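You operate a simulated robot arm through the tools that you are given. There is no shell and no other tool. Be economical: measure what you need, move in short steps, check, and stop when the job is done.

The job below is to be done with a simulated robot arm. You get a single attempt, and the scene is never put back.

JOB
Step tray No. 92 up to the pusher and push it off onto the side shelf.
Fine: switch on and reset first; slide the pusher back in to its stop; the other trays stay on the line.

The check looks at the end state, three seconds after you hand in, the way a careful person would. Anything else that was tipped, shoved, dropped, spilled or broken makes it a failure.

ROBOT AND FRAMES
A 6-joint arm with a fingered hand on a trunk, on a base that drives. Base frame: it is fixed to the floor where the robot stands at the start and does not move with it; the origin is under the middle of the robot, x ahead of it, y to its left, z up. Lengths are in mm, angles in rad, forces in N, time in s.
With the tool pointing down near the work surface it reaches from about 540 to 740 mm from the robot's upright axis, wherever it stands. Its first joint turns from -2.897 to 2.897 rad. Places, roughly: belt main switch [500, 0, 1300]; belt reset button [600, -200, 1100]; belt step button [600, -100, 1200]; control box [600, -100, 1200]; pusher [1100, -500, 900]; tray [1250, -1000, 1000]. Payload 4 kg.
The tool frame sits at the grasp point between the pads (the TCP): z along the fingers, y along the line on which they close. The tips reach 20 mm beyond it. Largest opening 140 mm; the body of the gripper starts 54 mm behind the TCP. The gripper is a hand of 3 fingers: y runs from the thumb to the fingers, the wrist lies at [0, 0, -215] in the tool frame.
Orientation is that of the tool frame in the base frame, as a unit quaternion [x, y, z, w]. With the fingers straight down and closing along the base's y, the tool's x points along the base's -x, its y along +y and its z along -z.

CONTROLS
- The arm moves only by the tool drive_tool. Its argument "increments" is a list of rows, each an object (a shift or turn left out is 0) with "delta_pos": the shift along the tool's x, y, z in mm, a list of three; "turn": the turn, a rotation vector about the tool's x, y, z in rad, a list of three. In form: [{"delta_pos": [dx, dy, dz], "turn": [rx, ry, rz]}, ...]. A call has 1 to 20 rows; each row is the pose to reach, as a shift and turn from the pose commanded when the call began, along the tool's axes at that moment. Rows are played at 5 a second. More than 50 mm and 0.15 rad between two rows, and nothing of the call is played. A pose out of reach is approached as far as the arm can. The call stops where the force on the tool passes 90 N (or 10 N more than at its start, if that is more) or the arm is blocked; 0.2 s more then pass. In this call time passes only in rows, and 0.2 s behind the last. It gives the time, the measured TCP pose, the force on the tool (base axes), the opening and the grip force at its end, in the units of the frame above (readings bear some noise), with the torque about the TCP (base axes, N m) and any sound that the robot's microphone picked up, and new pictures: "pictures" is both (left out), scene, wrist or none.
- Cameras (640 x 400 px; columns grow to the right, rows downward): "scene" is now at [49.5, 136.6, 1717.3]; the picture's right is [-0.60, -0.80, 0.00], its down [-0.47, 0.35, -0.81] and it looks along [0.65, -0.49, -0.58] (base axes); focal length 285 px, centre (320, 200). "wrist" rides on the gripper at [74, -43, -79] in the tool frame; the picture's right is [0.50, 0.87, 0.00], its down [-0.59, 0.34, -0.73] and it looks along [-0.64, 0.37, 0.68] (tool axes); focal length 275 px, centre (320, 200). There is no depth. A picture from a camera that has moved, and an enlarged one, comes with that camera's place and axes in the base frame and with its lens.
- slide_trunk(by): slides the trunk up (or, below 0, down) by that many mm; the arm and the scene camera ride with it, the base frame stays. It gives what a move gives, with no picture.
- drive_base(legs): drives the robot by 1 to 6 legs, each [ahead, left, turn to the left] in mm, mm and rad, along the robot's own axes; the way and the turn of a leg run together, so that a leg with both is an arc; at most 1500 mm and 3.142 rad a leg. The arm and the cameras ride along, it lands a little off, and it stops where it bumps. It gives what a move gives, and a new picture of the scene camera.
- finger_targets(finger1, finger2, thumb_bend): sets how far each is bent, from 0 (flat) to 1 (curled in); at 0.3 the hand is open as for a grip, at 0.7 the pads meet at the TCP. One left out holds its place. A second passes; each finger stops where it meets its share of the squeeze, and holds until it gets a number again. It is the only way to open and close the hand. It gives what a move gives, with no picture; readings hold the bend of each and the force on the fingers (four entries, about 0 where the hand has none), thumb and palm.
- turn_head(pan, tilt): turns the head with the scene camera to pan (to the left, within 2.094 rad either way) and tilt (down, from -0.506 to 1.204), counted from straight ahead of the robot. It gives what a move gives, and a new picture of the scene camera.
- inspect(camera, box): a new picture of the part [left, top, right, bottom] of that camera's present view, enlarged. No time passes.
- job_done(): hands the job in; it is judged then, once.

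Go step by step. Nothing tells you exact positions but the pictures and the camera data: compare them with the known pose of the tool, close in by small moves and look again before you grip or let go. The budget is 120 turns and 260 pictures, counting those below and the enlarged ones. Unless the task says otherwise, let go and move clear before handing in, and close with one line.

The tools are called after ">>>" by a JSON object that holds its "api" and its "payload". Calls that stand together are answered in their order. drive_tool: Moves the arm, as the interface text tells. Its arguments: {"type":"object","properties":{"increments":{"type":"array"},"pictures":{"type":"string","enum":["both","scene","wrist","none"]}},"required":["increments"]} The other tools are called the same way: slide_trunk (by) slides the trunk up or down; finger_targets (finger1, finger2, thumb_bend) moves the fingers one by one; drive_base (legs) drives the base; turn_head (pan, tilt) turns the head that bears the scene camera; inspect (camera, box) takes an enlarged picture of a part of a camera's view; job_done () hands the job in.

At the start:

```text
t: 0.0
eef_pos: [287.7, -288.1, 1524.3]
tcp_rot: [0.0, 1.0, 0.001, 0.0]
force: [0.3, -0.6, 0.0]
torque: [0.0, 0.0, 0.01]
width: 139.9
grasp_force: 0.0
shape: jaw
bend: [0.3, 0.3, 0.3]
finger forces: [0.1, 0.0, 0.1, 0.0, 0.0, 0.0]
trunk travel left (down, up): [-300.0, 290.0]
robot x, y, heading: [1.3, -0.6, -0.002]
head pan, tilt: [-0.642, 0.625]
```

scene: 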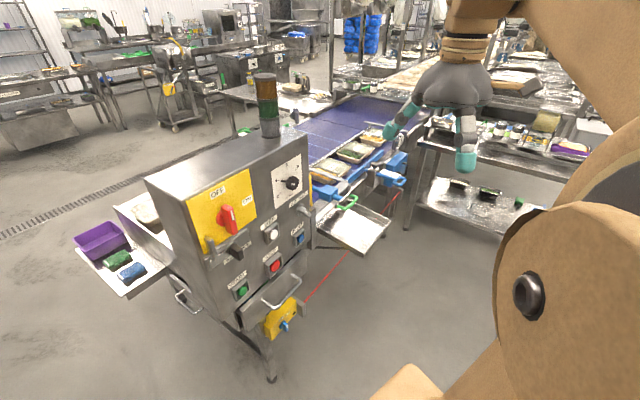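
wrist: 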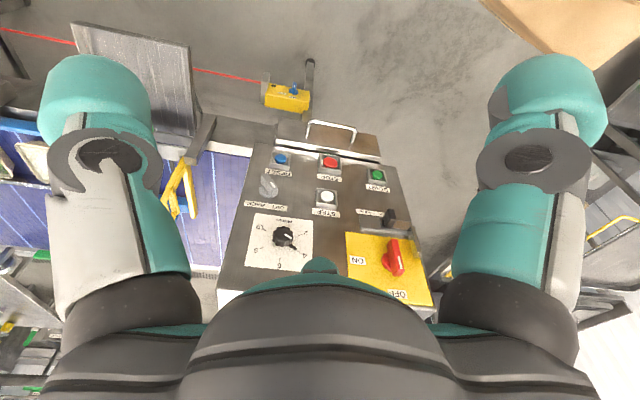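

I see a control box with a main switch (red rotary on yellow), buttons, and a belt with trays behind it. I'll look closer at the box and the line first.

>>> {"api": "inspect", "payload": {"camera": "scene", "box": [140, 120, 340, 345]}}

>>> {"api": "inspect", "payload": {"camera": "scene", "box": [270, 80, 450, 260]}}

>>> {"api": "inspect", "payload": {"camera": "wrist", "box": [200, 100, 460, 310]}}

```text
1.78 times, centred on (240, 232) of scene
camera zoom: at [49.5, 136.6, 1717.3], right [-0.6, -0.8, 0.0], down [-0.47, 0.35, -0.81], along [0.65, -0.49, -0.58], focal length 507 px, centre (462, 142)
```

zoom: 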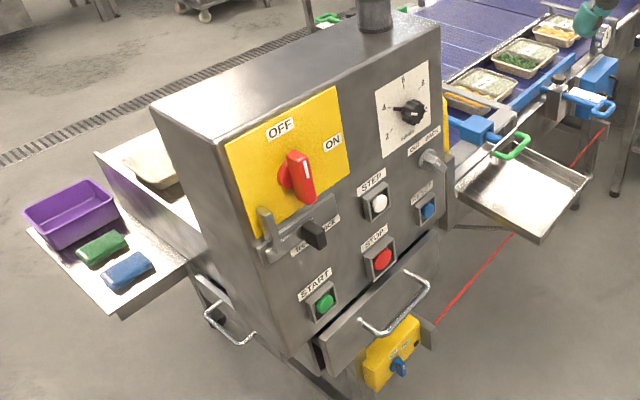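

```text
2.22 times, centred on (360, 170) of scene
camera zoom: at [49.5, 136.6, 1717.3], right [-0.6, -0.8, 0.0], down [-0.47, 0.35, -0.81], along [0.65, -0.49, -0.58], focal length 634 px, centre (231, 267)
```

zoom: 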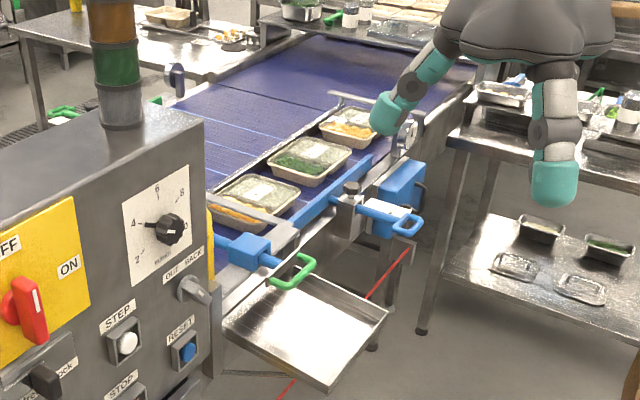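

```text
1.90 times, centred on (330, 205) of wrist
camera zoom: at [213.1, -331.7, 1605.0], right [-0.5, 0.87, 0.0], down [0.59, 0.34, 0.73], along [0.64, 0.37, -0.68], focal length 524 px, centre (301, 190)
```

zoom: 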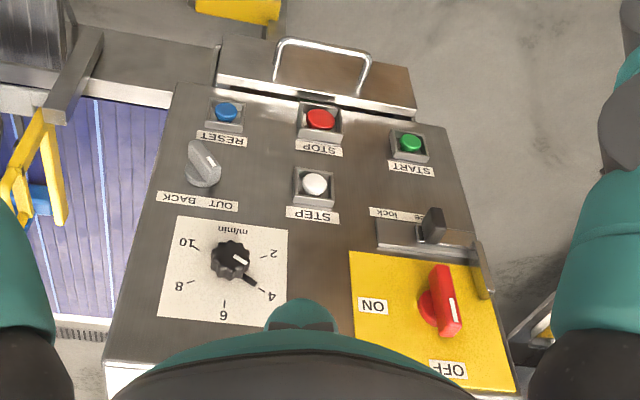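

I need finer views of the switch area, labels, the pusher and the tray numbers.

>>> {"api": "inspect", "payload": {"camera": "scene", "box": [200, 170, 320, 245]}}

>>> {"api": "inspect", "payload": {"camera": "scene", "box": [300, 120, 420, 195]}}

>>> {"api": "inspect", "payload": {"camera": "scene", "box": [310, 165, 420, 255]}}

>>> {"api": "inspect", "payload": {"camera": "wrist", "box": [335, 195, 455, 310]}}

```text
5.33 times, centred on (260, 208) of scene
camera zoom: at [49.5, 136.6, 1717.3], right [-0.6, -0.8, 0.0], down [-0.47, 0.35, -0.81], along [0.65, -0.49, -0.58], focal length 1522 px, centre (640, 160)
```

zoom: 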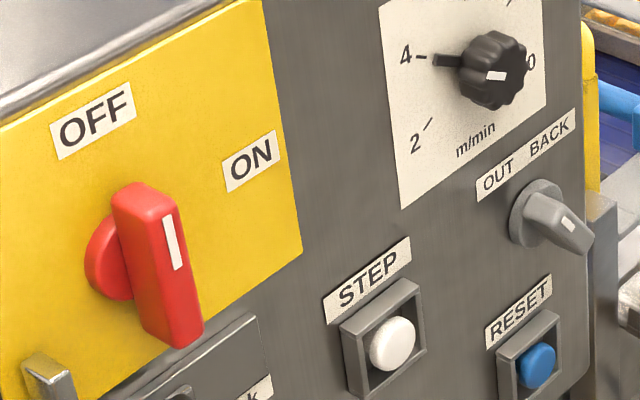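

```text
5.33 times, centred on (360, 158) of scene
camera zoom: at [49.5, 136.6, 1717.3], right [-0.6, -0.8, 0.0], down [-0.47, 0.35, -0.81], along [0.65, -0.49, -0.58], focal length 1522 px, centre (107, 427)
```

zoom: 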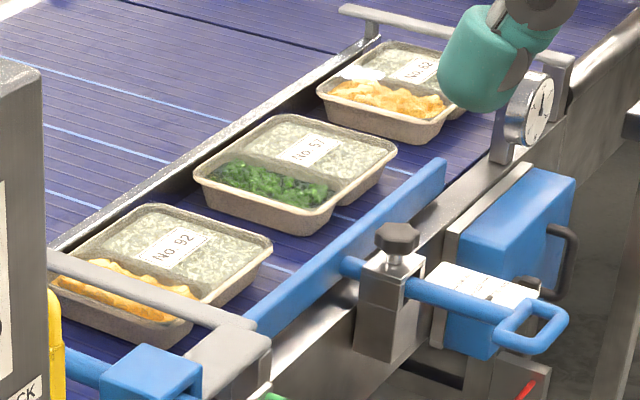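

```text
4.44 times, centred on (365, 210) of scene
camera zoom: at [49.5, 136.6, 1717.3], right [-0.6, -0.8, 0.0], down [-0.47, 0.35, -0.81], along [0.65, -0.49, -0.58], focal length 1268 px, centre (120, 156)
```

zoom: 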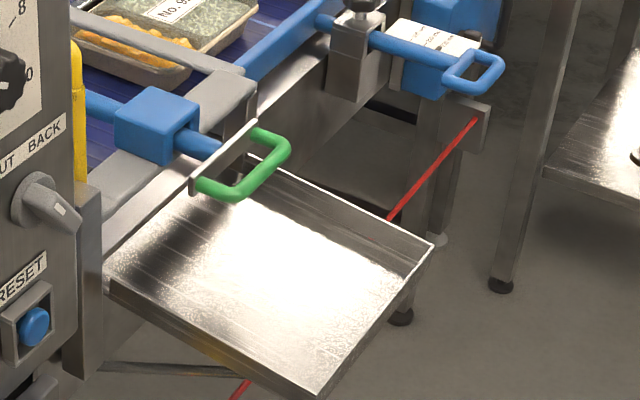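

```text
3.48 times, centred on (395, 252) of wrist
camera zoom: at [213.1, -331.7, 1605.0], right [-0.5, 0.87, 0.0], down [0.59, 0.34, 0.73], along [0.64, 0.37, -0.68], focal length 958 px, centre (59, 17)
```

zoom: 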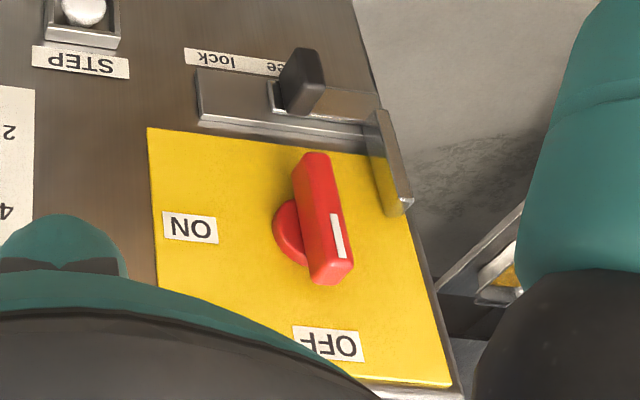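

The switch is at about (531, 12, 1341), STEP at (575, -104, 1200) and RESET at (606, -208, 1107), with the panel facing roughly (-0.95, -0.31). I'll raise the trunk for a better view of the line before acting.

>>> {"api": "slide_trunk", "payload": {"by": 290}}

>>> {"api": "turn_head", "payload": {"pan": -0.6, "tilt": 0.65}}

>>> {"api": "inspect", "payload": {"camera": "scene", "box": [220, 100, 380, 200]}}

```text
t: 2.9
eef_pos: [286.8, -289.8, 1813.4]
tcp_rot: [0.0, 1.0, 0.0, 0.0]
force: [0.6, -0.6, 0.3]
torque: [0.03, 0.0, 0.0]
width: 140.0
grasp_force: 0.1
shape: jaw
bend: [0.3, 0.3, 0.3]
finger forces: [0.0, 0.0, 0.1, 0.1, 0.0, 0.1]
trunk travel left (down, up): [-590.0, 0.0]
robot x, y, heading: [4.2, 0.5, -0.005]
head pan, tilt: [-0.642, 0.625]
```

```text
t: 3.5
eef_pos: [287.1, -289.0, 1814.1]
tcp_rot: [0.001, 1.0, 0.0, -0.001]
force: [-0.2, 0.1, -0.2]
torque: [-0.01, 0.0, -0.02]
width: 139.8
grasp_force: 0.0
shape: jaw
bend: [0.3, 0.3, 0.3]
finger forces: [0.0, 0.0, 0.1, 0.1, 0.1, 0.0]
trunk travel left (down, up): [-590.0, 0.0]
robot x, y, heading: [-0.6, 1.9, 0.001]
head pan, tilt: [-0.6, 0.649]
camera scene: at [51.0, 140.0, 2005.2], right [-0.57, -0.82, 0.0], down [-0.5, 0.34, -0.8], along [0.66, -0.45, -0.6], focal length 285 px, centre (320, 200)
```

scene: 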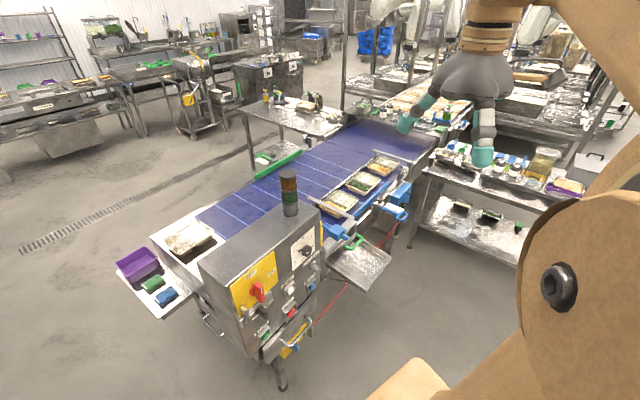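

```text
4.00 times, centred on (300, 150) of scene
camera zoom: at [51.0, 140.0, 2005.2], right [-0.57, -0.82, 0.0], down [-0.5, 0.34, -0.8], along [0.66, -0.45, -0.6], focal length 1142 px, centre (400, 400)
```

zoom: 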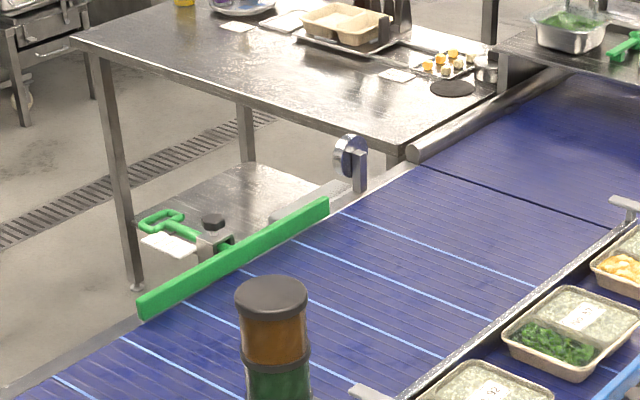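

The trays sit in a lane on the near side of the belt, so I'll zoom in on that lane and the pusher.

>>> {"api": "inspect", "payload": {"camera": "scene", "box": [310, 150, 420, 220]}}

>>> {"api": "inspect", "payload": {"camera": "scene", "box": [310, 205, 410, 300]}}

>>> {"api": "inspect", "payload": {"camera": "scene", "box": [220, 235, 340, 370]}}

```text
5.71 times, centred on (365, 185) of scene
camera zoom: at [51.0, 140.0, 2005.2], right [-0.57, -0.82, 0.0], down [-0.5, 0.34, -0.8], along [0.66, -0.45, -0.6], focal length 1631 px, centre (63, 286)
```

zoom: 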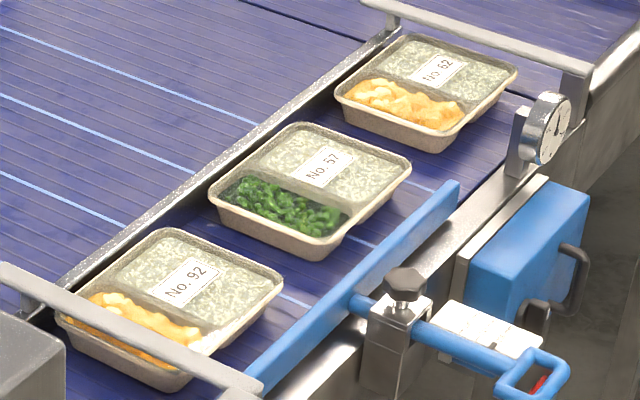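

```text
4.21 times, centred on (360, 252) of scene
camera zoom: at [51.0, 140.0, 2005.2], right [-0.57, -0.82, 0.0], down [-0.5, 0.34, -0.8], along [0.66, -0.45, -0.6], focal length 1202 px, centre (152, -21)
```

zoom: 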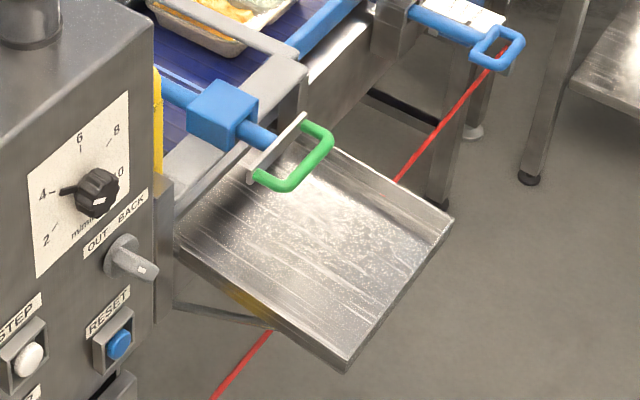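

```text
2.96 times, centred on (280, 302) of scene
camera zoom: at [51.0, 140.0, 2005.2], right [-0.57, -0.82, 0.0], down [-0.5, 0.34, -0.8], along [0.66, -0.45, -0.6], focal length 846 px, centre (438, -104)
```

zoom: 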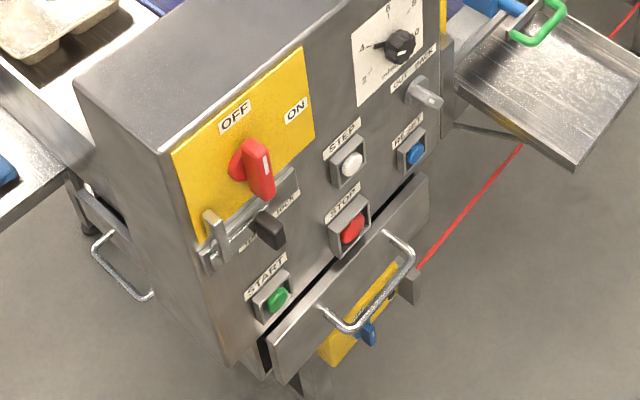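

Trays read No. 92 (nearest), 57 and 62, and the pusher seems to be the blue rod with the green handle and yellow head. Before backing away from the panel I'll check the space behind and to the right.

>>> {"api": "turn_head", "payload": {"pan": -2.0, "tilt": 0.7}}

>>> {"api": "turn_head", "payload": {"pan": 2.0, "tilt": 0.7}}

```text
t: 5.1
eef_pos: [287.8, -288.8, 1814.5]
tcp_rot: [-0.001, 1.0, 0.001, 0.001]
force: [0.5, -0.3, 0.0]
torque: [0.01, 0.02, -0.02]
width: 139.8
grasp_force: 0.1
shape: jaw
bend: [0.3, 0.3, 0.3]
finger forces: [0.0, 0.0, 0.1, 0.0, 0.0, 0.0]
trunk travel left (down, up): [-590.0, 0.0]
robot x, y, heading: [-5.3, 1.6, 0.004]
head pan, tilt: [-2.0, 0.7]
camera scene: at [-55.9, 111.8, 2000.8], right [-0.91, 0.42, 0.0], down [0.27, 0.59, -0.77], along [-0.32, -0.7, -0.64], focal length 285 px, centre (320, 200)
```

scene: 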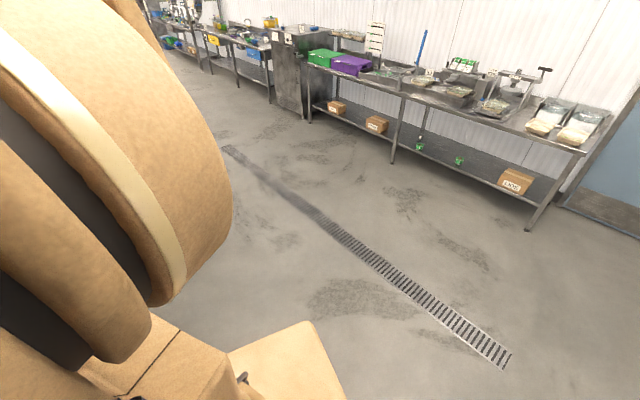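

```text
t: 8.3
eef_pos: [287.3, -289.6, 1814.9]
tcp_rot: [0.0, 1.0, 0.0, 0.0]
force: [-0.1, -0.4, 0.2]
torque: [0.02, -0.01, -0.04]
width: 139.8
grasp_force: 0.1
shape: jaw
bend: [0.3, 0.3, 0.3]
finger forces: [0.1, 0.1, 0.1, 0.0, 0.0, 0.1]
trunk travel left (down, up): [-590.0, 0.0]
robot x, y, heading: [-0.5, 1.7, -0.001]
head pan, tilt: [2.0, 0.7]
camera scene: at [-55.9, 266.3, 2000.8], right [0.91, 0.42, 0.0], down [0.27, -0.59, -0.77], along [-0.32, 0.7, -0.64], focal length 285 px, centre (320, 200)
```

scene: 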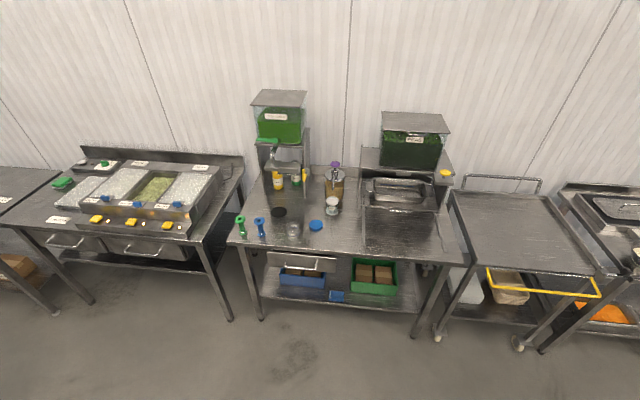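

The floor behind and to the right is clear. I'll back off to about (-240, -350) and face the panel.

>>> {"api": "drive_base", "payload": {"legs": [[-240, -350, 0], [0, 0, 0.31]]}}

>>> {"api": "slide_trunk", "payload": {"by": -290}}

>>> {"api": "turn_head", "payload": {"pan": -0.15, "tilt": 0.6}}

```text
t: 12.0
eef_pos: [122.4, -544.4, 1814.4]
tcp_rot: [-0.155, 0.988, 0.0, 0.0]
force: [-0.4, 0.3, -1.3]
torque: [0.01, -0.02, 0.03]
width: 139.9
grasp_force: 0.0
shape: jaw
bend: [0.3, 0.3, 0.3]
finger forces: [0.0, 0.1, 0.0, 0.1, 0.1, 0.0]
trunk travel left (down, up): [-590.0, 0.0]
robot x, y, heading: [-238.8, -358.0, 0.315]
head pan, tilt: [2.0, 0.7]
camera scene: at [-374.1, -121.0, 2000.8], right [0.74, 0.67, 0.0], down [0.43, -0.48, -0.76], along [-0.52, 0.56, -0.64], focal length 285 px, centre (320, 200)
```

scene: 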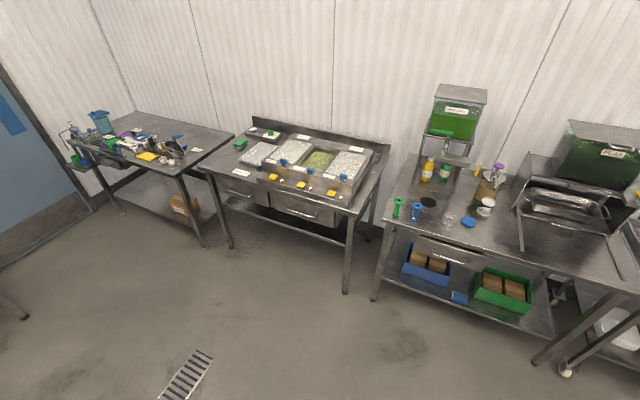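

```text
t: 14.9
eef_pos: [122.2, -545.9, 1524.2]
tcp_rot: [-0.155, 0.988, 0.0, 0.0]
force: [0.4, -0.3, 0.0]
torque: [0.02, 0.02, 0.02]
width: 140.0
grasp_force: 0.1
shape: jaw
bend: [0.3, 0.3, 0.3]
finger forces: [0.0, 0.1, 0.0, 0.0, 0.0, 0.0]
trunk travel left (down, up): [-300.0, 290.0]
robot x, y, heading: [-239.7, -359.3, 0.308]
head pan, tilt: [2.0, 0.7]
```

```text
t: 16.9
eef_pos: [123.4, -544.6, 1524.2]
tcp_rot: [-0.154, 0.988, -0.001, 0.001]
force: [-0.5, -0.3, 0.9]
torque: [0.01, 0.0, 0.0]
width: 139.9
grasp_force: 0.0
shape: jaw
bend: [0.3, 0.3, 0.3]
finger forces: [0.0, 0.0, 0.0, 0.0, 0.1, 0.1]
trunk travel left (down, up): [-300.0, 290.0]
robot x, y, heading: [-237.3, -358.9, 0.312]
head pan, tilt: [-0.15, 0.6]
camera scene: at [-229.8, -169.9, 1719.5], right [0.16, -0.99, 0.0], down [-0.56, -0.09, -0.82], along [0.81, 0.13, -0.57], focal length 285 px, centre (320, 200)
```

scene: 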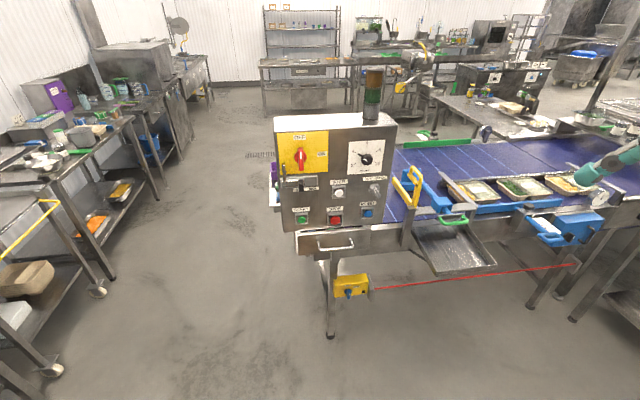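

Now I have a front view of the panel and the pusher, so I'll zoom in on both.

>>> {"api": "inspect", "payload": {"camera": "scene", "box": [270, 115, 400, 230]}}

>>> {"api": "inspect", "payload": {"camera": "scene", "box": [270, 125, 340, 200]}}

>>> {"api": "inspect", "payload": {"camera": "scene", "box": [380, 150, 500, 280]}}

>>> {"api": "inspect", "payload": {"camera": "scene", "box": [325, 170, 395, 225]}}

```text
3.48 times, centred on (335, 172) of scene
camera zoom: at [-229.8, -169.9, 1719.5], right [0.16, -0.99, 0.0], down [-0.56, -0.09, -0.82], along [0.81, 0.13, -0.57], focal length 993 px, centre (268, 296)
```

zoom: 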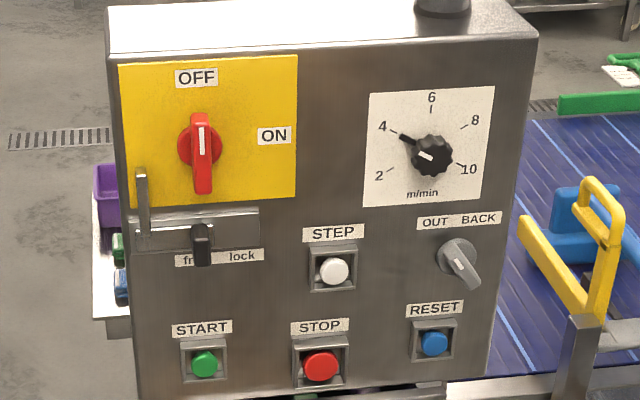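

```text
5.33 times, centred on (305, 162) of scene
camera zoom: at [-229.8, -169.9, 1719.5], right [0.16, -0.99, 0.0], down [-0.56, -0.09, -0.82], along [0.81, 0.13, -0.57], focal length 1522 px, centre (400, 400)
```

zoom: 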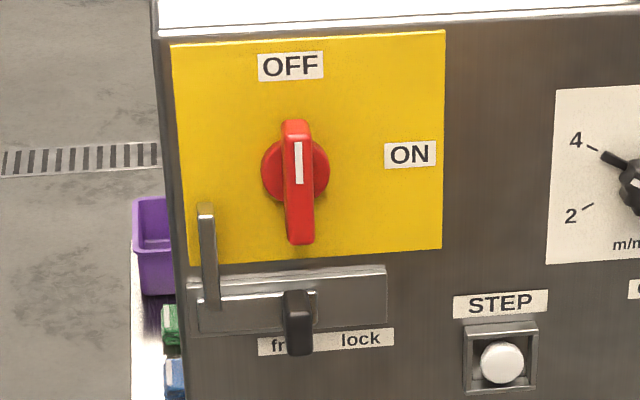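

```text
3.08 times, centred on (440, 215) of scene
camera zoom: at [-229.8, -169.9, 1719.5], right [0.16, -0.99, 0.0], down [-0.56, -0.09, -0.82], along [0.81, 0.13, -0.57], focal length 878 px, centre (-49, 154)
```

zoom: 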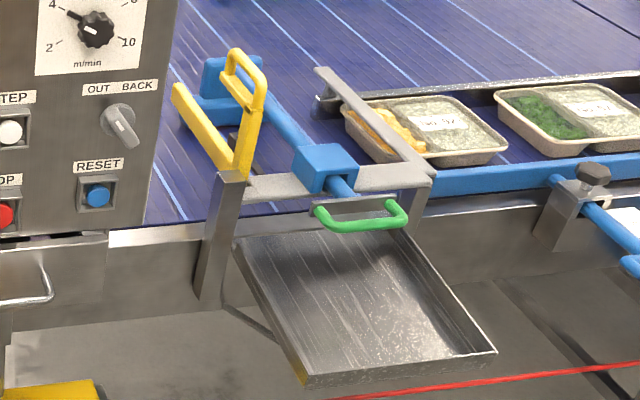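

```text
7.27 times, centred on (360, 198) of scene
camera zoom: at [-229.8, -169.9, 1719.5], right [0.16, -0.99, 0.0], down [-0.56, -0.09, -0.82], along [0.81, 0.13, -0.57], focal length 2076 px, centre (29, 218)
```

zoom: 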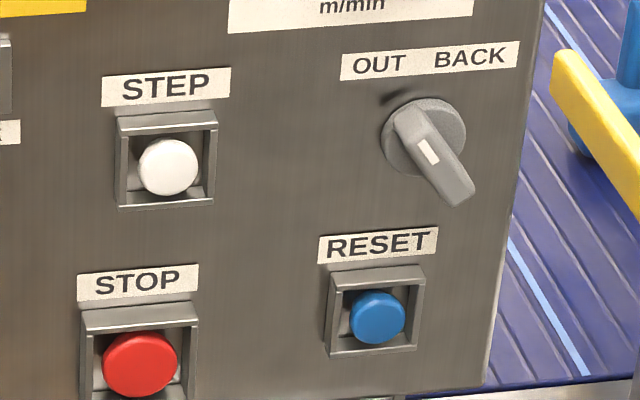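

The lock slide is at "free", the selector bar lies toward OUT, and the switch bar is vertical at OFF. I'll pitch the hand to point at the panel and bring it in front of the switch, keeping clear.

>>> {"api": "drive_tool", "payload": {"increments": [{"delta_pos": [-25, 25, 13], "turn": [0, -0.112, 0]}, {"delta_pos": [-50, 50, 26], "turn": [0, -0.224, 0]}, {"delta_pos": [-76, 75, 39], "turn": [0, -0.337, 0]}, {"delta_pos": [-101, 99, 52], "turn": [0, -0.449, 0]}, {"delta_pos": [-126, 124, 65], "turn": [0, -0.561, 0]}, {"delta_pos": [-152, 149, 78], "turn": [0, -0.673, 0]}, {"delta_pos": [-177, 174, 91], "turn": [0, -0.785, 0]}, {"delta_pos": [-202, 199, 105], "turn": [0, -0.898, 0]}, {"delta_pos": [-228, 224, 118], "turn": [0, -1.01, 0]}, {"delta_pos": [-253, 249, 131], "turn": [0, -1.122, 0]}, {"delta_pos": [-278, 273, 144], "turn": [0, -1.234, 0]}, {"delta_pos": [-303, 298, 157], "turn": [0, -1.346, 0]}, {"delta_pos": [-329, 323, 170], "turn": [0, -1.459, 0]}, {"delta_pos": [-354, 348, 183], "turn": [0, -1.571, 0]}]}}

```text
t: 19.9
eef_pos: [356.1, -104.1, 1337.3]
tcp_rot: [-0.108, 0.7, 0.112, 0.697]
force: [-0.5, 0.2, 1.0]
torque: [0.01, 0.01, 0.01]
width: 139.8
grasp_force: 0.1
shape: jaw
bend: [0.3, 0.3, 0.3]
finger forces: [0.0, 0.0, 0.0, 0.0, 0.0, 0.0]
trunk travel left (down, up): [-300.0, 290.0]
robot x, y, heading: [-239.3, -359.9, 0.309]
head pan, tilt: [-0.15, 0.6]
camera scene: at [-227.5, -167.8, 1719.2], right [0.16, -0.99, 0.0], down [-0.56, -0.09, -0.82], along [0.81, 0.13, -0.57], focal length 285 px, centre (320, 200)
camera wrist: at [293.9, -169.2, 1265.3], right [-0.27, 0.83, -0.5], down [-0.8, 0.09, 0.59], along [0.54, 0.56, 0.64], focal length 275 px, centre (320, 200)
```

scene: 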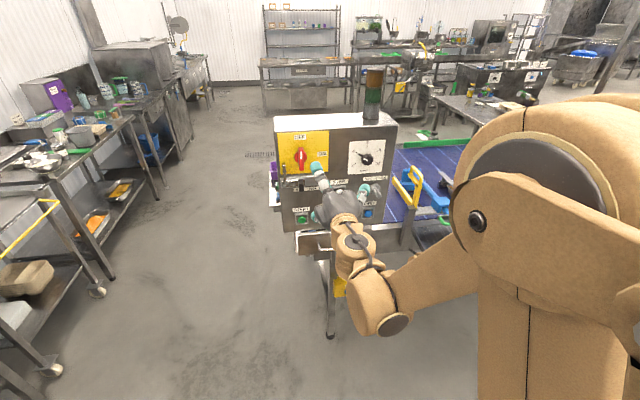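
wrist: 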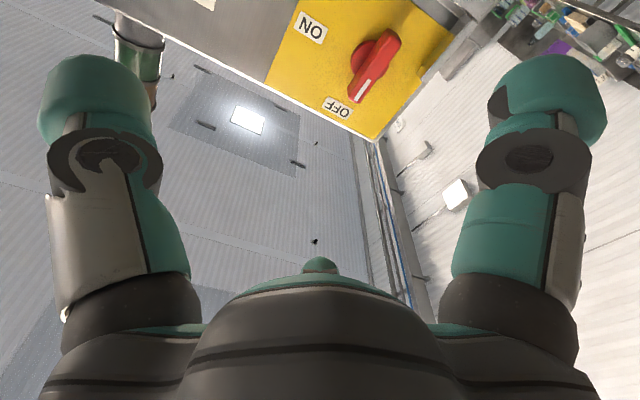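

The hand is now pointing at the panel. I'll zoom in on it to understand the finger layout.

>>> {"api": "inspect", "payload": {"camera": "scene", "box": [270, 120, 400, 250]}}

>>> {"api": "finger_targets", "payload": {"finger1": 0.55, "finger2": 0.55, "thumb_bend": 0.55}}

>>> {"api": "inspect", "payload": {"camera": "scene", "box": [270, 120, 400, 250]}}

>>> {"api": "inspect", "payload": {"camera": "wrist", "box": [0, 0, 640, 400]}}

```text
3.08 times, centred on (335, 185) of scene
camera zoom: at [-227.5, -167.8, 1719.2], right [0.16, -0.99, 0.0], down [-0.56, -0.09, -0.82], along [0.81, 0.13, -0.57], focal length 878 px, centre (274, 246)
```

zoom: 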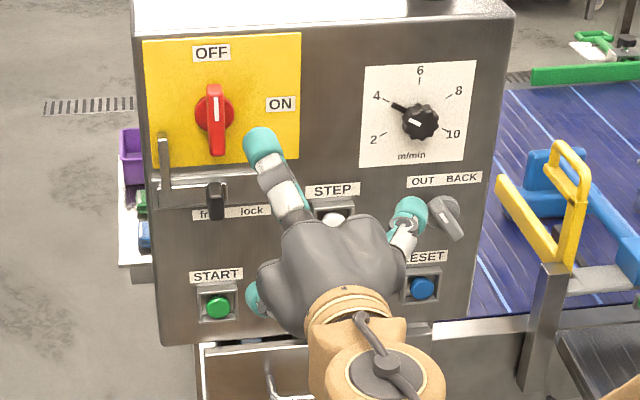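

```text
t: 20.9
eef_pos: [354.5, -106.2, 1339.6]
tcp_rot: [-0.11, 0.698, 0.109, 0.699]
force: [0.2, 0.4, -0.8]
torque: [0.0, -0.03, -0.01]
width: 48.4
grasp_force: 0.0
shape: fingers
bend: [0.55, 0.55, 0.55]
finger forces: [0.0, 0.0, 0.0, 0.0, 0.0, 0.0]
trunk travel left (down, up): [-300.0, 290.0]
robot x, y, heading: [-240.9, -358.2, 0.31]
head pan, tilt: [-0.15, 0.6]
```

```text
3.08 times, centred on (335, 185) of scene
camera zoom: at [-229.9, -169.9, 1719.5], right [0.16, -0.99, 0.0], down [-0.56, -0.09, -0.83], along [0.81, 0.13, -0.56], focal length 878 px, centre (274, 246)
```

zoom: 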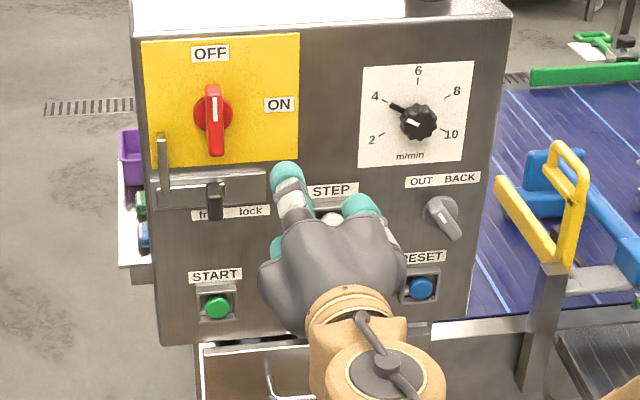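

```text
1.00 times, centred on (320, 200) of wrist (not enlarged: the box is as wide or as high as the picture)
camera zoom: at [292.3, -171.8, 1267.2], right [-0.27, 0.82, -0.5], down [-0.8, 0.1, 0.59], along [0.53, 0.56, 0.64], focal length 275 px, centre (320, 200)
```

zoom: 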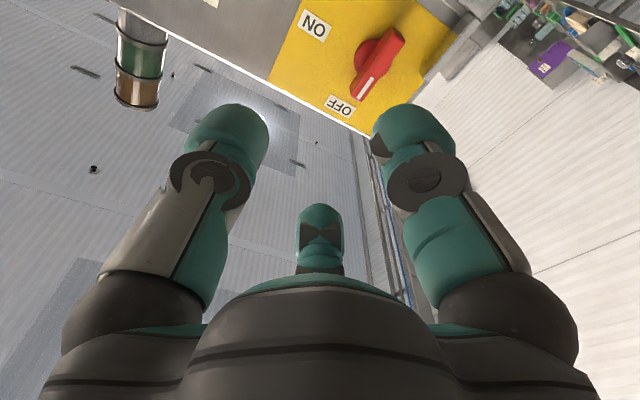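

The hand has three fingers at 120°: thumb on the right, two fingers on the left. The switch bar front is at about (528, 11, 1338), so I'll align on it about 60 mm short and look.

>>> {"api": "drive_tool", "payload": {"increments": [{"delta_pos": [0, 30, 20]}, {"delta_pos": [1, 59, 55]}, {"delta_pos": [1, 59, 95]}, {"delta_pos": [1, 59, 130]}]}}

>>> {"api": "inspect", "payload": {"camera": "scene", "box": [265, 115, 365, 215]}}

```text
t: 21.9
eef_pos: [458.4, -9.6, 1339.0]
tcp_rot: [-0.11, 0.698, 0.11, 0.699]
force: [-0.4, 1.1, 0.1]
torque: [-0.01, 0.0, 0.0]
width: 48.0
grasp_force: 0.0
shape: fingers
bend: [0.55, 0.55, 0.55]
finger forces: [0.0, 0.1, 0.1, 0.0, 0.0, 0.0]
trunk travel left (down, up): [-300.0, 290.0]
robot x, y, heading: [-239.0, -359.7, 0.311]
head pan, tilt: [-0.15, 0.6]
camera scene: at [-228.6, -169.1, 1719.3], right [0.16, -0.99, 0.0], down [-0.56, -0.09, -0.82], along [0.81, 0.13, -0.57], focal length 285 px, centre (320, 200)
camera wrist: at [397.3, -74.5, 1266.4], right [-0.27, 0.82, -0.5], down [-0.8, 0.1, 0.59], along [0.53, 0.56, 0.64], focal length 275 px, centre (320, 200)
```

scene: 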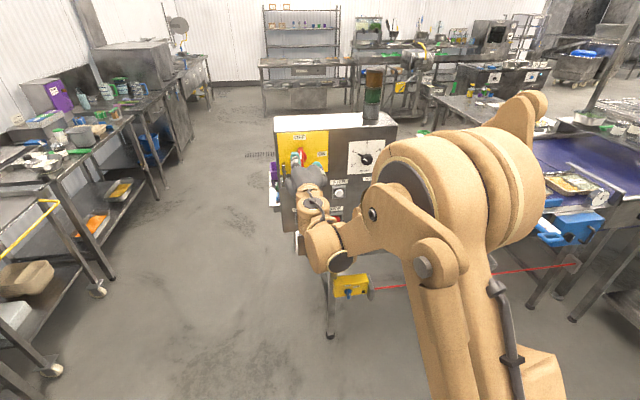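
wrist: 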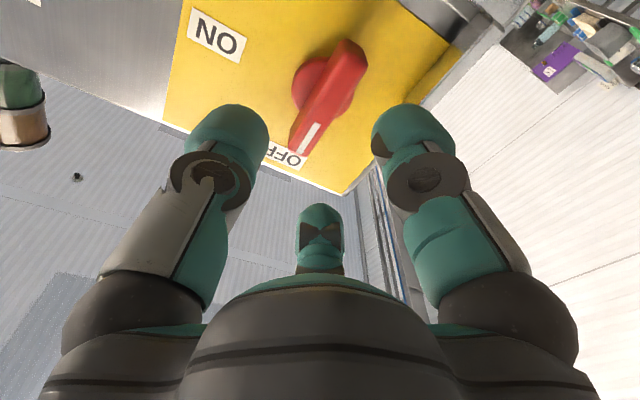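

```text
4.00 times, centred on (315, 165) of scene
camera zoom: at [-228.6, -169.1, 1719.3], right [0.16, -0.99, 0.0], down [-0.56, -0.09, -0.82], along [0.81, 0.13, -0.57], focal length 1142 px, centre (340, 340)
```

zoom: 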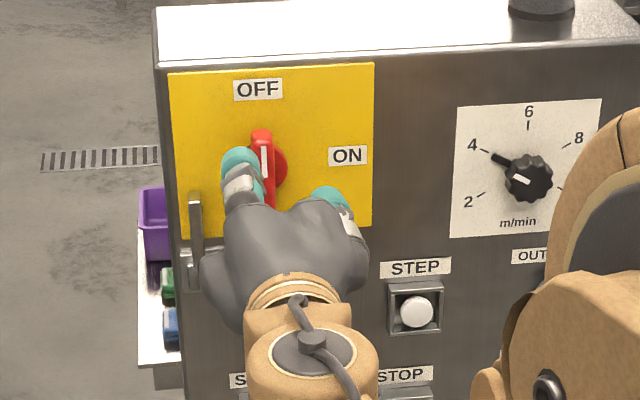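

Alignment is good laterally. I'll advance 58 mm so the fingertips straddle the bar, then check.

>>> {"api": "drive_tool", "payload": {"increments": [{"delta_pos": [1, 1, 20]}, {"delta_pos": [2, 1, 40]}, {"delta_pos": [3, 1, 58]}]}}

>>> {"api": "inspect", "payload": {"camera": "scene", "box": [275, 125, 345, 195]}}

```text
t: 22.7
eef_pos: [514.1, 10.9, 1337.4]
tcp_rot: [-0.109, 0.699, 0.109, 0.699]
force: [0.5, -0.2, -0.5]
torque: [0.01, -0.01, 0.03]
width: 48.3
grasp_force: 0.0
shape: fingers
bend: [0.55, 0.55, 0.55]
finger forces: [0.0, 0.0, 0.0, 0.1, 0.0, 0.1]
trunk travel left (down, up): [-300.0, 290.0]
robot x, y, heading: [-239.5, -357.0, 0.311]
head pan, tilt: [-0.15, 0.6]
camera scene: at [-228.4, -169.2, 1719.4], right [0.16, -0.99, 0.0], down [-0.56, -0.09, -0.82], along [0.81, 0.13, -0.57], focal length 285 px, centre (320, 200)
camera wrist: at [452.0, -55.0, 1263.9], right [-0.27, 0.82, -0.5], down [-0.8, 0.1, 0.59], along [0.53, 0.56, 0.64], focal length 275 px, centre (320, 200)
```

scene: 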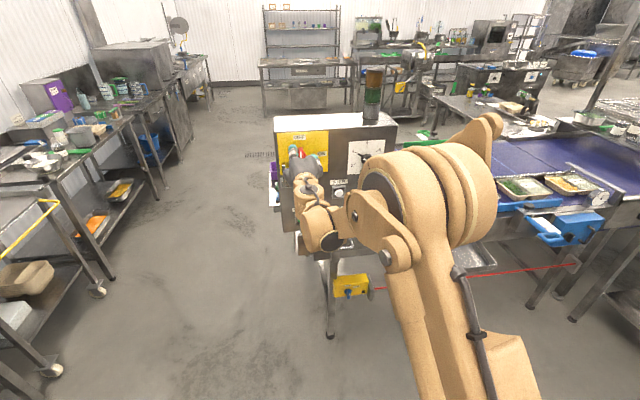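
wrist: 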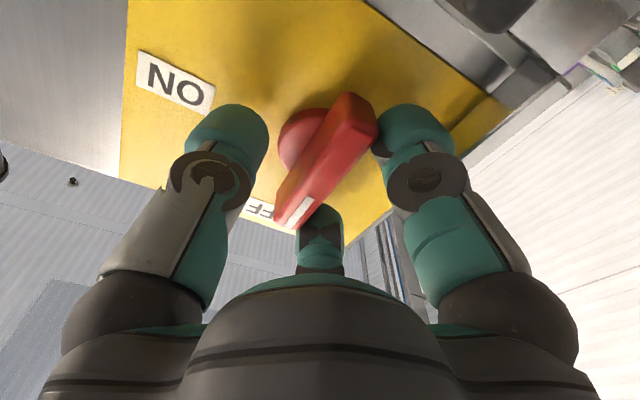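

```text
5.71 times, centred on (310, 160) of scene
camera zoom: at [-228.4, -169.2, 1719.4], right [0.16, -0.99, 0.0], down [-0.56, -0.09, -0.82], along [0.81, 0.13, -0.57], focal length 1631 px, centre (377, 429)
```

zoom: 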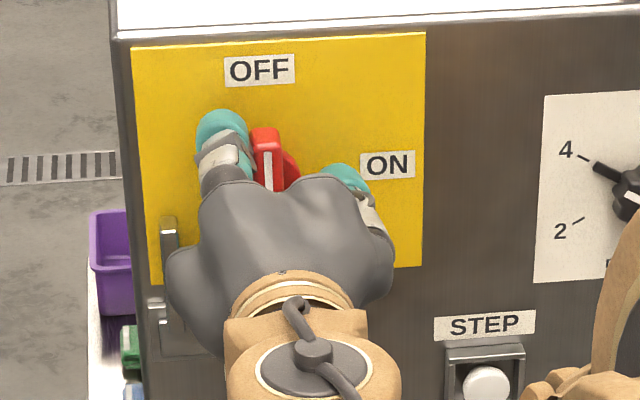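

The fingertips straddle the red bar. I'll centre slightly and close the fingers on it.

>>> {"api": "drive_tool", "payload": {"increments": [{"delta_pos": [3, -3, 3]}], "pictures": "none"}}

>>> {"api": "finger_targets", "payload": {"finger1": 0.72, "finger2": 0.72, "thumb_bend": 0.72}}

>>> {"api": "inspect", "payload": {"camera": "wrist", "box": [100, 0, 540, 275]}}

```text
t: 23.1
eef_pos: [516.6, 8.9, 1333.8]
tcp_rot: [-0.11, 0.698, 0.11, 0.699]
force: [-0.5, 0.9, 0.5]
torque: [-0.04, 0.0, 0.02]
width: 48.2
grasp_force: 0.7
shape: fingers
bend: [0.55, 0.55, 0.55]
finger forces: [0.6, 0.6, 0.1, 0.1, 0.1, 0.0]
trunk travel left (down, up): [-300.0, 290.0]
robot x, y, heading: [-240.4, -358.3, 0.308]
head pan, tilt: [-0.15, 0.6]
```

```text
t: 24.1
eef_pos: [515.1, 12.9, 1333.7]
tcp_rot: [-0.111, 0.698, 0.11, 0.699]
force: [-3.0, 17.3, 1.9]
torque: [0.03, -0.01, 0.09]
width: 22.6
grasp_force: 21.4
shape: fingers
bend: [0.62, 0.62, 0.65]
finger forces: [15.3, 14.1, 0.1, 0.1, 12.6, 0.0]
trunk travel left (down, up): [-300.0, 290.0]
robot x, y, heading: [-238.3, -356.4, 0.314]
head pan, tilt: [-0.15, 0.6]
```

```text
1.45 times, centred on (320, 138) of wrist
camera zoom: at [453.9, -53.1, 1261.1], right [-0.27, 0.82, -0.5], down [-0.8, 0.1, 0.59], along [0.53, 0.56, 0.64], focal length 400 px, centre (320, 291)
```

zoom: 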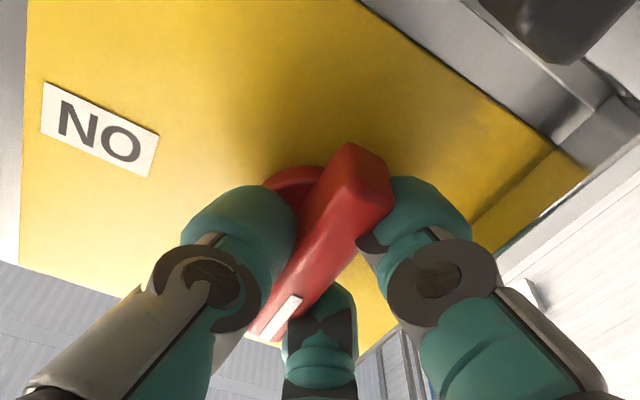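

The bar is gripped firmly. Now I'll roll the hand clockwise 90° in small steps to turn the switch to ON.

>>> {"api": "drive_tool", "payload": {"increments": [{"delta_pos": [0, 3, 0], "turn": [0, 0, 0.14]}, {"delta_pos": [0, 3, 0], "turn": [0, 0, 0.28]}, {"delta_pos": [0, 3, 0], "turn": [0, 0, 0.42]}, {"delta_pos": [0, 3, 0], "turn": [0, 0, 0.56]}, {"delta_pos": [0, 3, 0], "turn": [0, 0, 0.7]}, {"delta_pos": [0, 3, 0], "turn": [0, 0, 0.84]}, {"delta_pos": [0, 3, 0], "turn": [0, 0, 0.98]}, {"delta_pos": [0, 3, 0], "turn": [0, 0, 1.12]}, {"delta_pos": [0, 3, 0], "turn": [0, 0, 1.26]}, {"delta_pos": [0, 3, 0], "turn": [0, 0, 1.4]}, {"delta_pos": [0, 3, 0], "turn": [0, 0, 1.5]}, {"delta_pos": [0, 3, 0], "turn": [0, 0, 1.57]}]}}

>>> {"api": "inspect", "payload": {"camera": "scene", "box": [275, 125, 345, 195]}}

```text
t: 26.7
eef_pos: [514.2, 9.7, 1336.3]
tcp_rot: [0.417, 0.57, 0.572, 0.418]
force: [30.2, 22.2, 77.2]
torque: [0.01, -0.52, 0.22]
width: 22.8
grasp_force: 45.9
shape: fingers
bend: [0.62, 0.61, 0.66]
finger forces: [39.0, 44.8, 0.0, 0.1, 8.4, 0.1]
trunk travel left (down, up): [-300.0, 290.0]
robot x, y, heading: [-241.0, -359.8, 0.311]
head pan, tilt: [-0.15, 0.6]
camera scene: at [-233.1, -170.0, 1719.8], right [0.16, -0.99, 0.0], down [-0.56, -0.09, -0.83], along [0.82, 0.13, -0.56], focal length 285 px, centre (320, 200)
camera wrist: at [417.1, 55.9, 1295.2], right [-0.15, 0.48, 0.87], down [-0.52, -0.78, 0.34], along [0.84, -0.4, 0.37], focal length 275 px, centre (320, 200)
```

scene: 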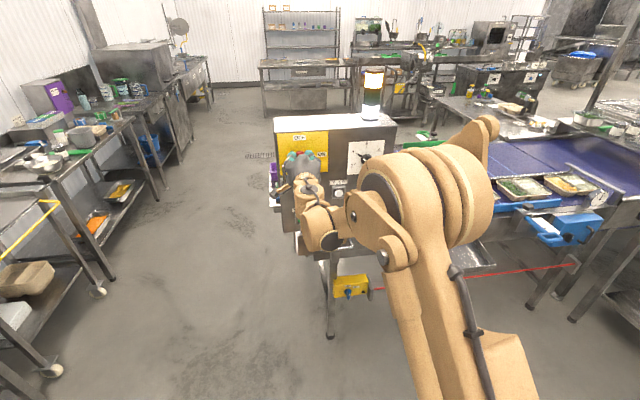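
wrist: 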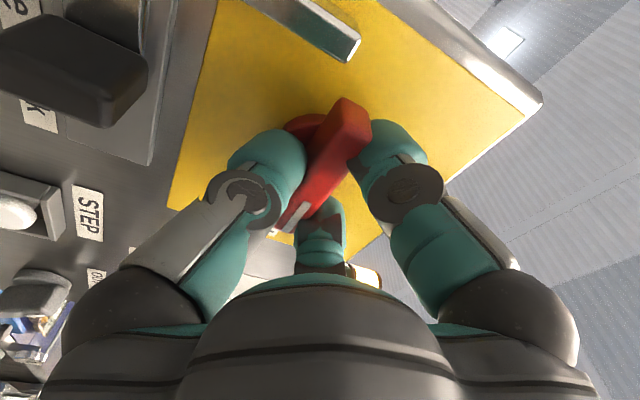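

```text
5.71 times, centred on (310, 160) of scene
camera zoom: at [-233.1, -170.0, 1719.8], right [0.16, -0.99, 0.0], down [-0.56, -0.09, -0.83], along [0.82, 0.13, -0.56], focal length 1631 px, centre (377, 429)
```

zoom: 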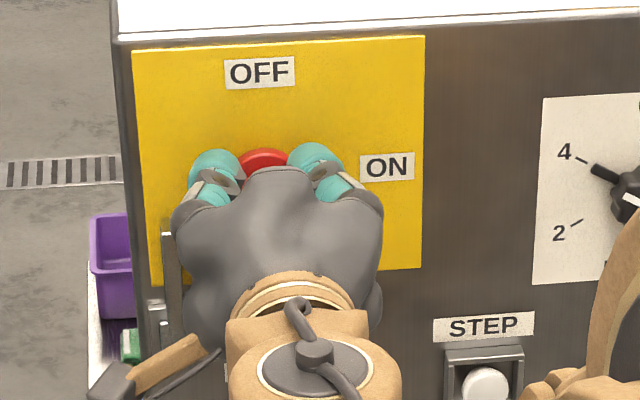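

The switch is on and the stack light is lit amber. I'll open up, back off, and form a single pointing digit with the thumb.

>>> {"api": "finger_targets", "payload": {"finger1": 0.5, "finger2": 0.5, "thumb_bend": 0.52}}

>>> {"api": "drive_tool", "payload": {"increments": [{"delta_pos": [0, 0, -25]}, {"delta_pos": [0, 0, -60]}, {"delta_pos": [0, 0, -100]}, {"delta_pos": [0, 0, -140]}], "pictures": "none"}}

>>> {"api": "finger_targets", "payload": {"finger1": 0.0, "finger2": 0.0, "thumb_bend": 0.68}}

>>> {"api": "inspect", "payload": {"camera": "scene", "box": [260, 60, 420, 260]}}

>>> {"api": "inspect", "payload": {"camera": "wrist", "box": [0, 0, 640, 400]}}

```text
t: 27.7
eef_pos: [516.8, 10.0, 1334.7]
tcp_rot: [0.416, 0.572, 0.571, 0.416]
force: [-0.2, 0.6, -0.7]
torque: [0.0, 0.03, 0.03]
width: 60.4
grasp_force: 0.2
shape: fingers
bend: [0.5, 0.5, 0.52]
finger forces: [0.0, 0.0, 0.0, 0.0, 0.0, 0.0]
trunk travel left (down, up): [-300.0, 290.0]
robot x, y, heading: [-237.8, -359.3, 0.308]
head pan, tilt: [-0.15, 0.6]
```

```text
t: 28.7
eef_pos: [380.9, -33.0, 1336.6]
tcp_rot: [0.416, 0.571, 0.572, 0.417]
force: [-0.3, 0.1, -0.3]
torque: [0.02, 0.03, 0.01]
width: 60.7
grasp_force: 0.1
shape: fingers
bend: [0.5, 0.5, 0.52]
finger forces: [0.1, 0.1, 0.1, 0.0, 0.1, 0.0]
trunk travel left (down, up): [-300.0, 290.0]
robot x, y, heading: [-239.3, -358.4, 0.313]
head pan, tilt: [-0.15, 0.6]
```

```text
t: 29.7
eef_pos: [382.2, -32.6, 1336.9]
tcp_rot: [0.416, 0.572, 0.571, 0.417]
force: [0.1, 0.3, 0.2]
torque: [-0.03, 0.02, 0.03]
width: 90.1
grasp_force: 0.1
shape: fingers
bend: [0.01, 0.01, 0.68]
finger forces: [0.1, 0.1, 0.0, 0.1, 0.0, 0.0]
trunk travel left (down, up): [-300.0, 290.0]
robot x, y, heading: [-242.9, -356.9, 0.314]
head pan, tilt: [-0.15, 0.6]
```

```text
2.00 times, centred on (340, 160) of scene
camera zoom: at [-229.5, -169.6, 1719.4], right [0.16, -0.99, 0.0], down [-0.56, -0.09, -0.82], along [0.81, 0.13, -0.57], focal length 571 px, centre (280, 280)
```

zoom: 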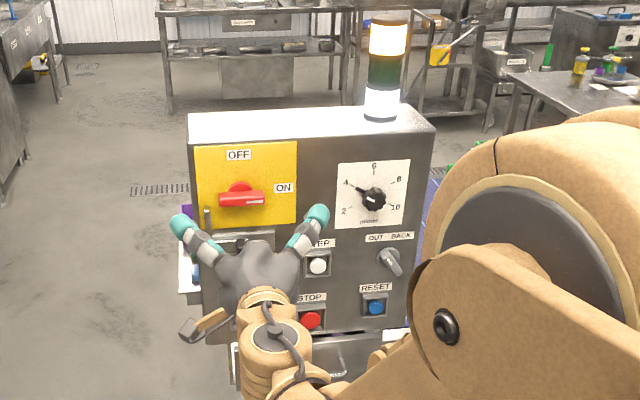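

```text
1.00 times, centred on (320, 200) of wrist (not enlarged: the box is as wide or as high as the picture)
camera zoom: at [285.2, 13.8, 1294.5], right [-0.15, 0.48, 0.87], down [-0.52, -0.78, 0.34], along [0.84, -0.4, 0.37], focal length 275 px, centre (320, 200)
```

zoom: 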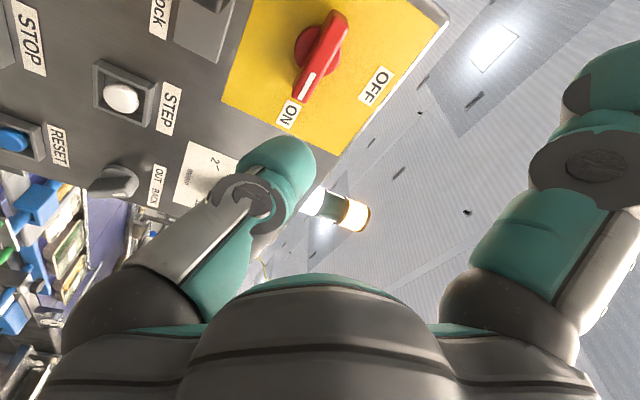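

Amber and white are lit, so it needs a reset. I'll move the thumb in front of the RESET button at about (602, -208, 1103), keeping clear of the panel.

>>> {"api": "drive_tool", "payload": {"increments": [{"delta_pos": [-33, -31, 0]}, {"delta_pos": [-66, -62, 10]}, {"delta_pos": [-100, -93, 20]}, {"delta_pos": [-133, -124, 35]}, {"delta_pos": [-167, -155, 50]}, {"delta_pos": [-200, -185, 65]}, {"delta_pos": [-234, -216, 80]}]}}

>>> {"api": "inspect", "payload": {"camera": "scene", "box": [300, 130, 430, 260]}}

```text
t: 31.3
eef_pos: [533.3, -230.7, 1118.3]
tcp_rot: [0.417, 0.571, 0.571, 0.417]
force: [-0.7, -0.6, -0.1]
torque: [-0.02, -0.05, 0.0]
width: 90.5
grasp_force: 0.1
shape: fingers
bend: [0.01, 0.01, 0.68]
finger forces: [0.0, 0.1, 0.0, 0.1, 0.1, 0.0]
trunk travel left (down, up): [-300.0, 290.0]
robot x, y, heading: [-237.7, -357.7, 0.309]
head pan, tilt: [-0.15, 0.6]
camera scene: at [-227.9, -170.6, 1719.5], right [0.16, -0.99, 0.0], down [-0.56, -0.09, -0.82], along [0.81, 0.13, -0.57], focal length 285 px, centre (320, 200)
camera wrist: at [436.0, -184.6, 1076.6], right [-0.15, 0.48, 0.87], down [-0.52, -0.78, 0.34], along [0.84, -0.4, 0.37], focal length 275 px, centre (320, 200)
```

scene: 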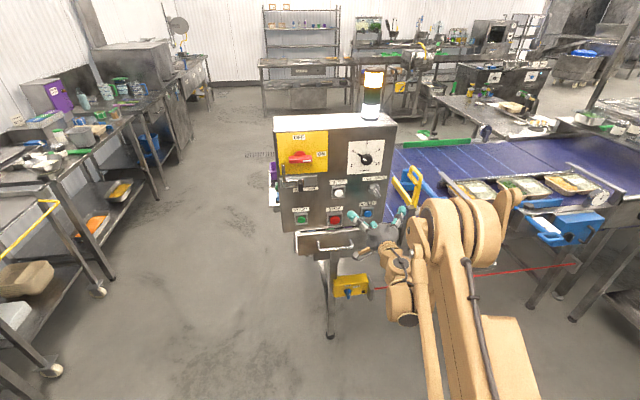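
wrist: 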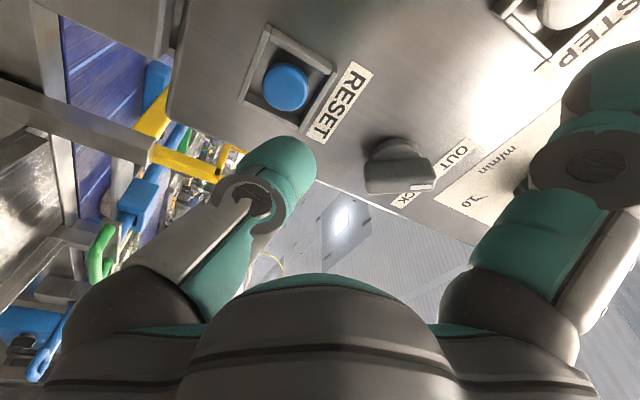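

```text
3.08 times, centred on (365, 195) of scene
camera zoom: at [-227.9, -170.6, 1719.5], right [0.16, -0.99, 0.0], down [-0.56, -0.09, -0.82], along [0.81, 0.13, -0.57], focal length 878 px, centre (182, 215)
```

zoom: 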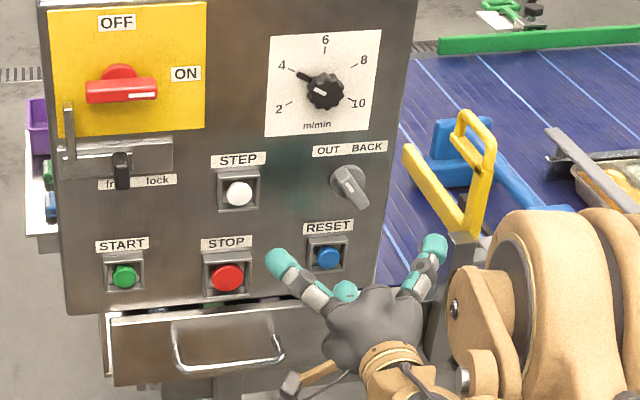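

The thumb tip lines up with RESET at about (601, -206, 1100). I'll advance until just about touching.

>>> {"api": "drive_tool", "payload": {"increments": [{"delta_pos": [2, 0, 20]}, {"delta_pos": [2, 0, 35]}, {"delta_pos": [2, 0, 45]}], "pictures": "wrist"}}

```text
t: 32.1
eef_pos: [573.2, -216.6, 1119.0]
tcp_rot: [0.416, 0.571, 0.571, 0.418]
force: [-0.7, -0.1, 0.8]
torque: [-0.01, 0.01, 0.0]
width: 90.1
grasp_force: 0.0
shape: fingers
bend: [0.01, 0.01, 0.68]
finger forces: [0.0, 0.0, 0.0, 0.0, 0.0, 0.0]
trunk travel left (down, up): [-300.0, 290.0]
robot x, y, heading: [-238.6, -357.1, 0.309]
head pan, tilt: [-0.15, 0.6]
camera wrist: at [476.0, -170.4, 1076.6], right [-0.15, 0.48, 0.87], down [-0.52, -0.78, 0.34], along [0.84, -0.4, 0.37], focal length 275 px, centre (320, 200)
```

wrist: 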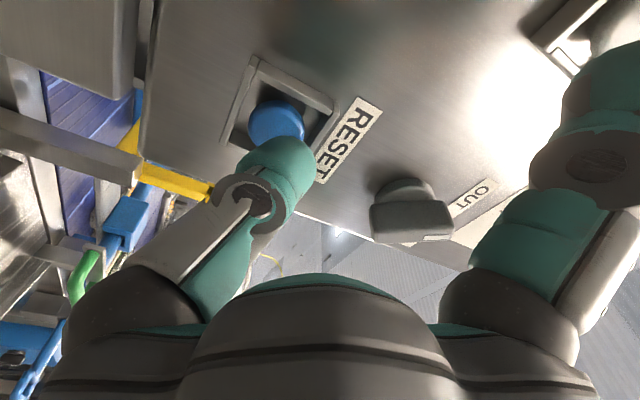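

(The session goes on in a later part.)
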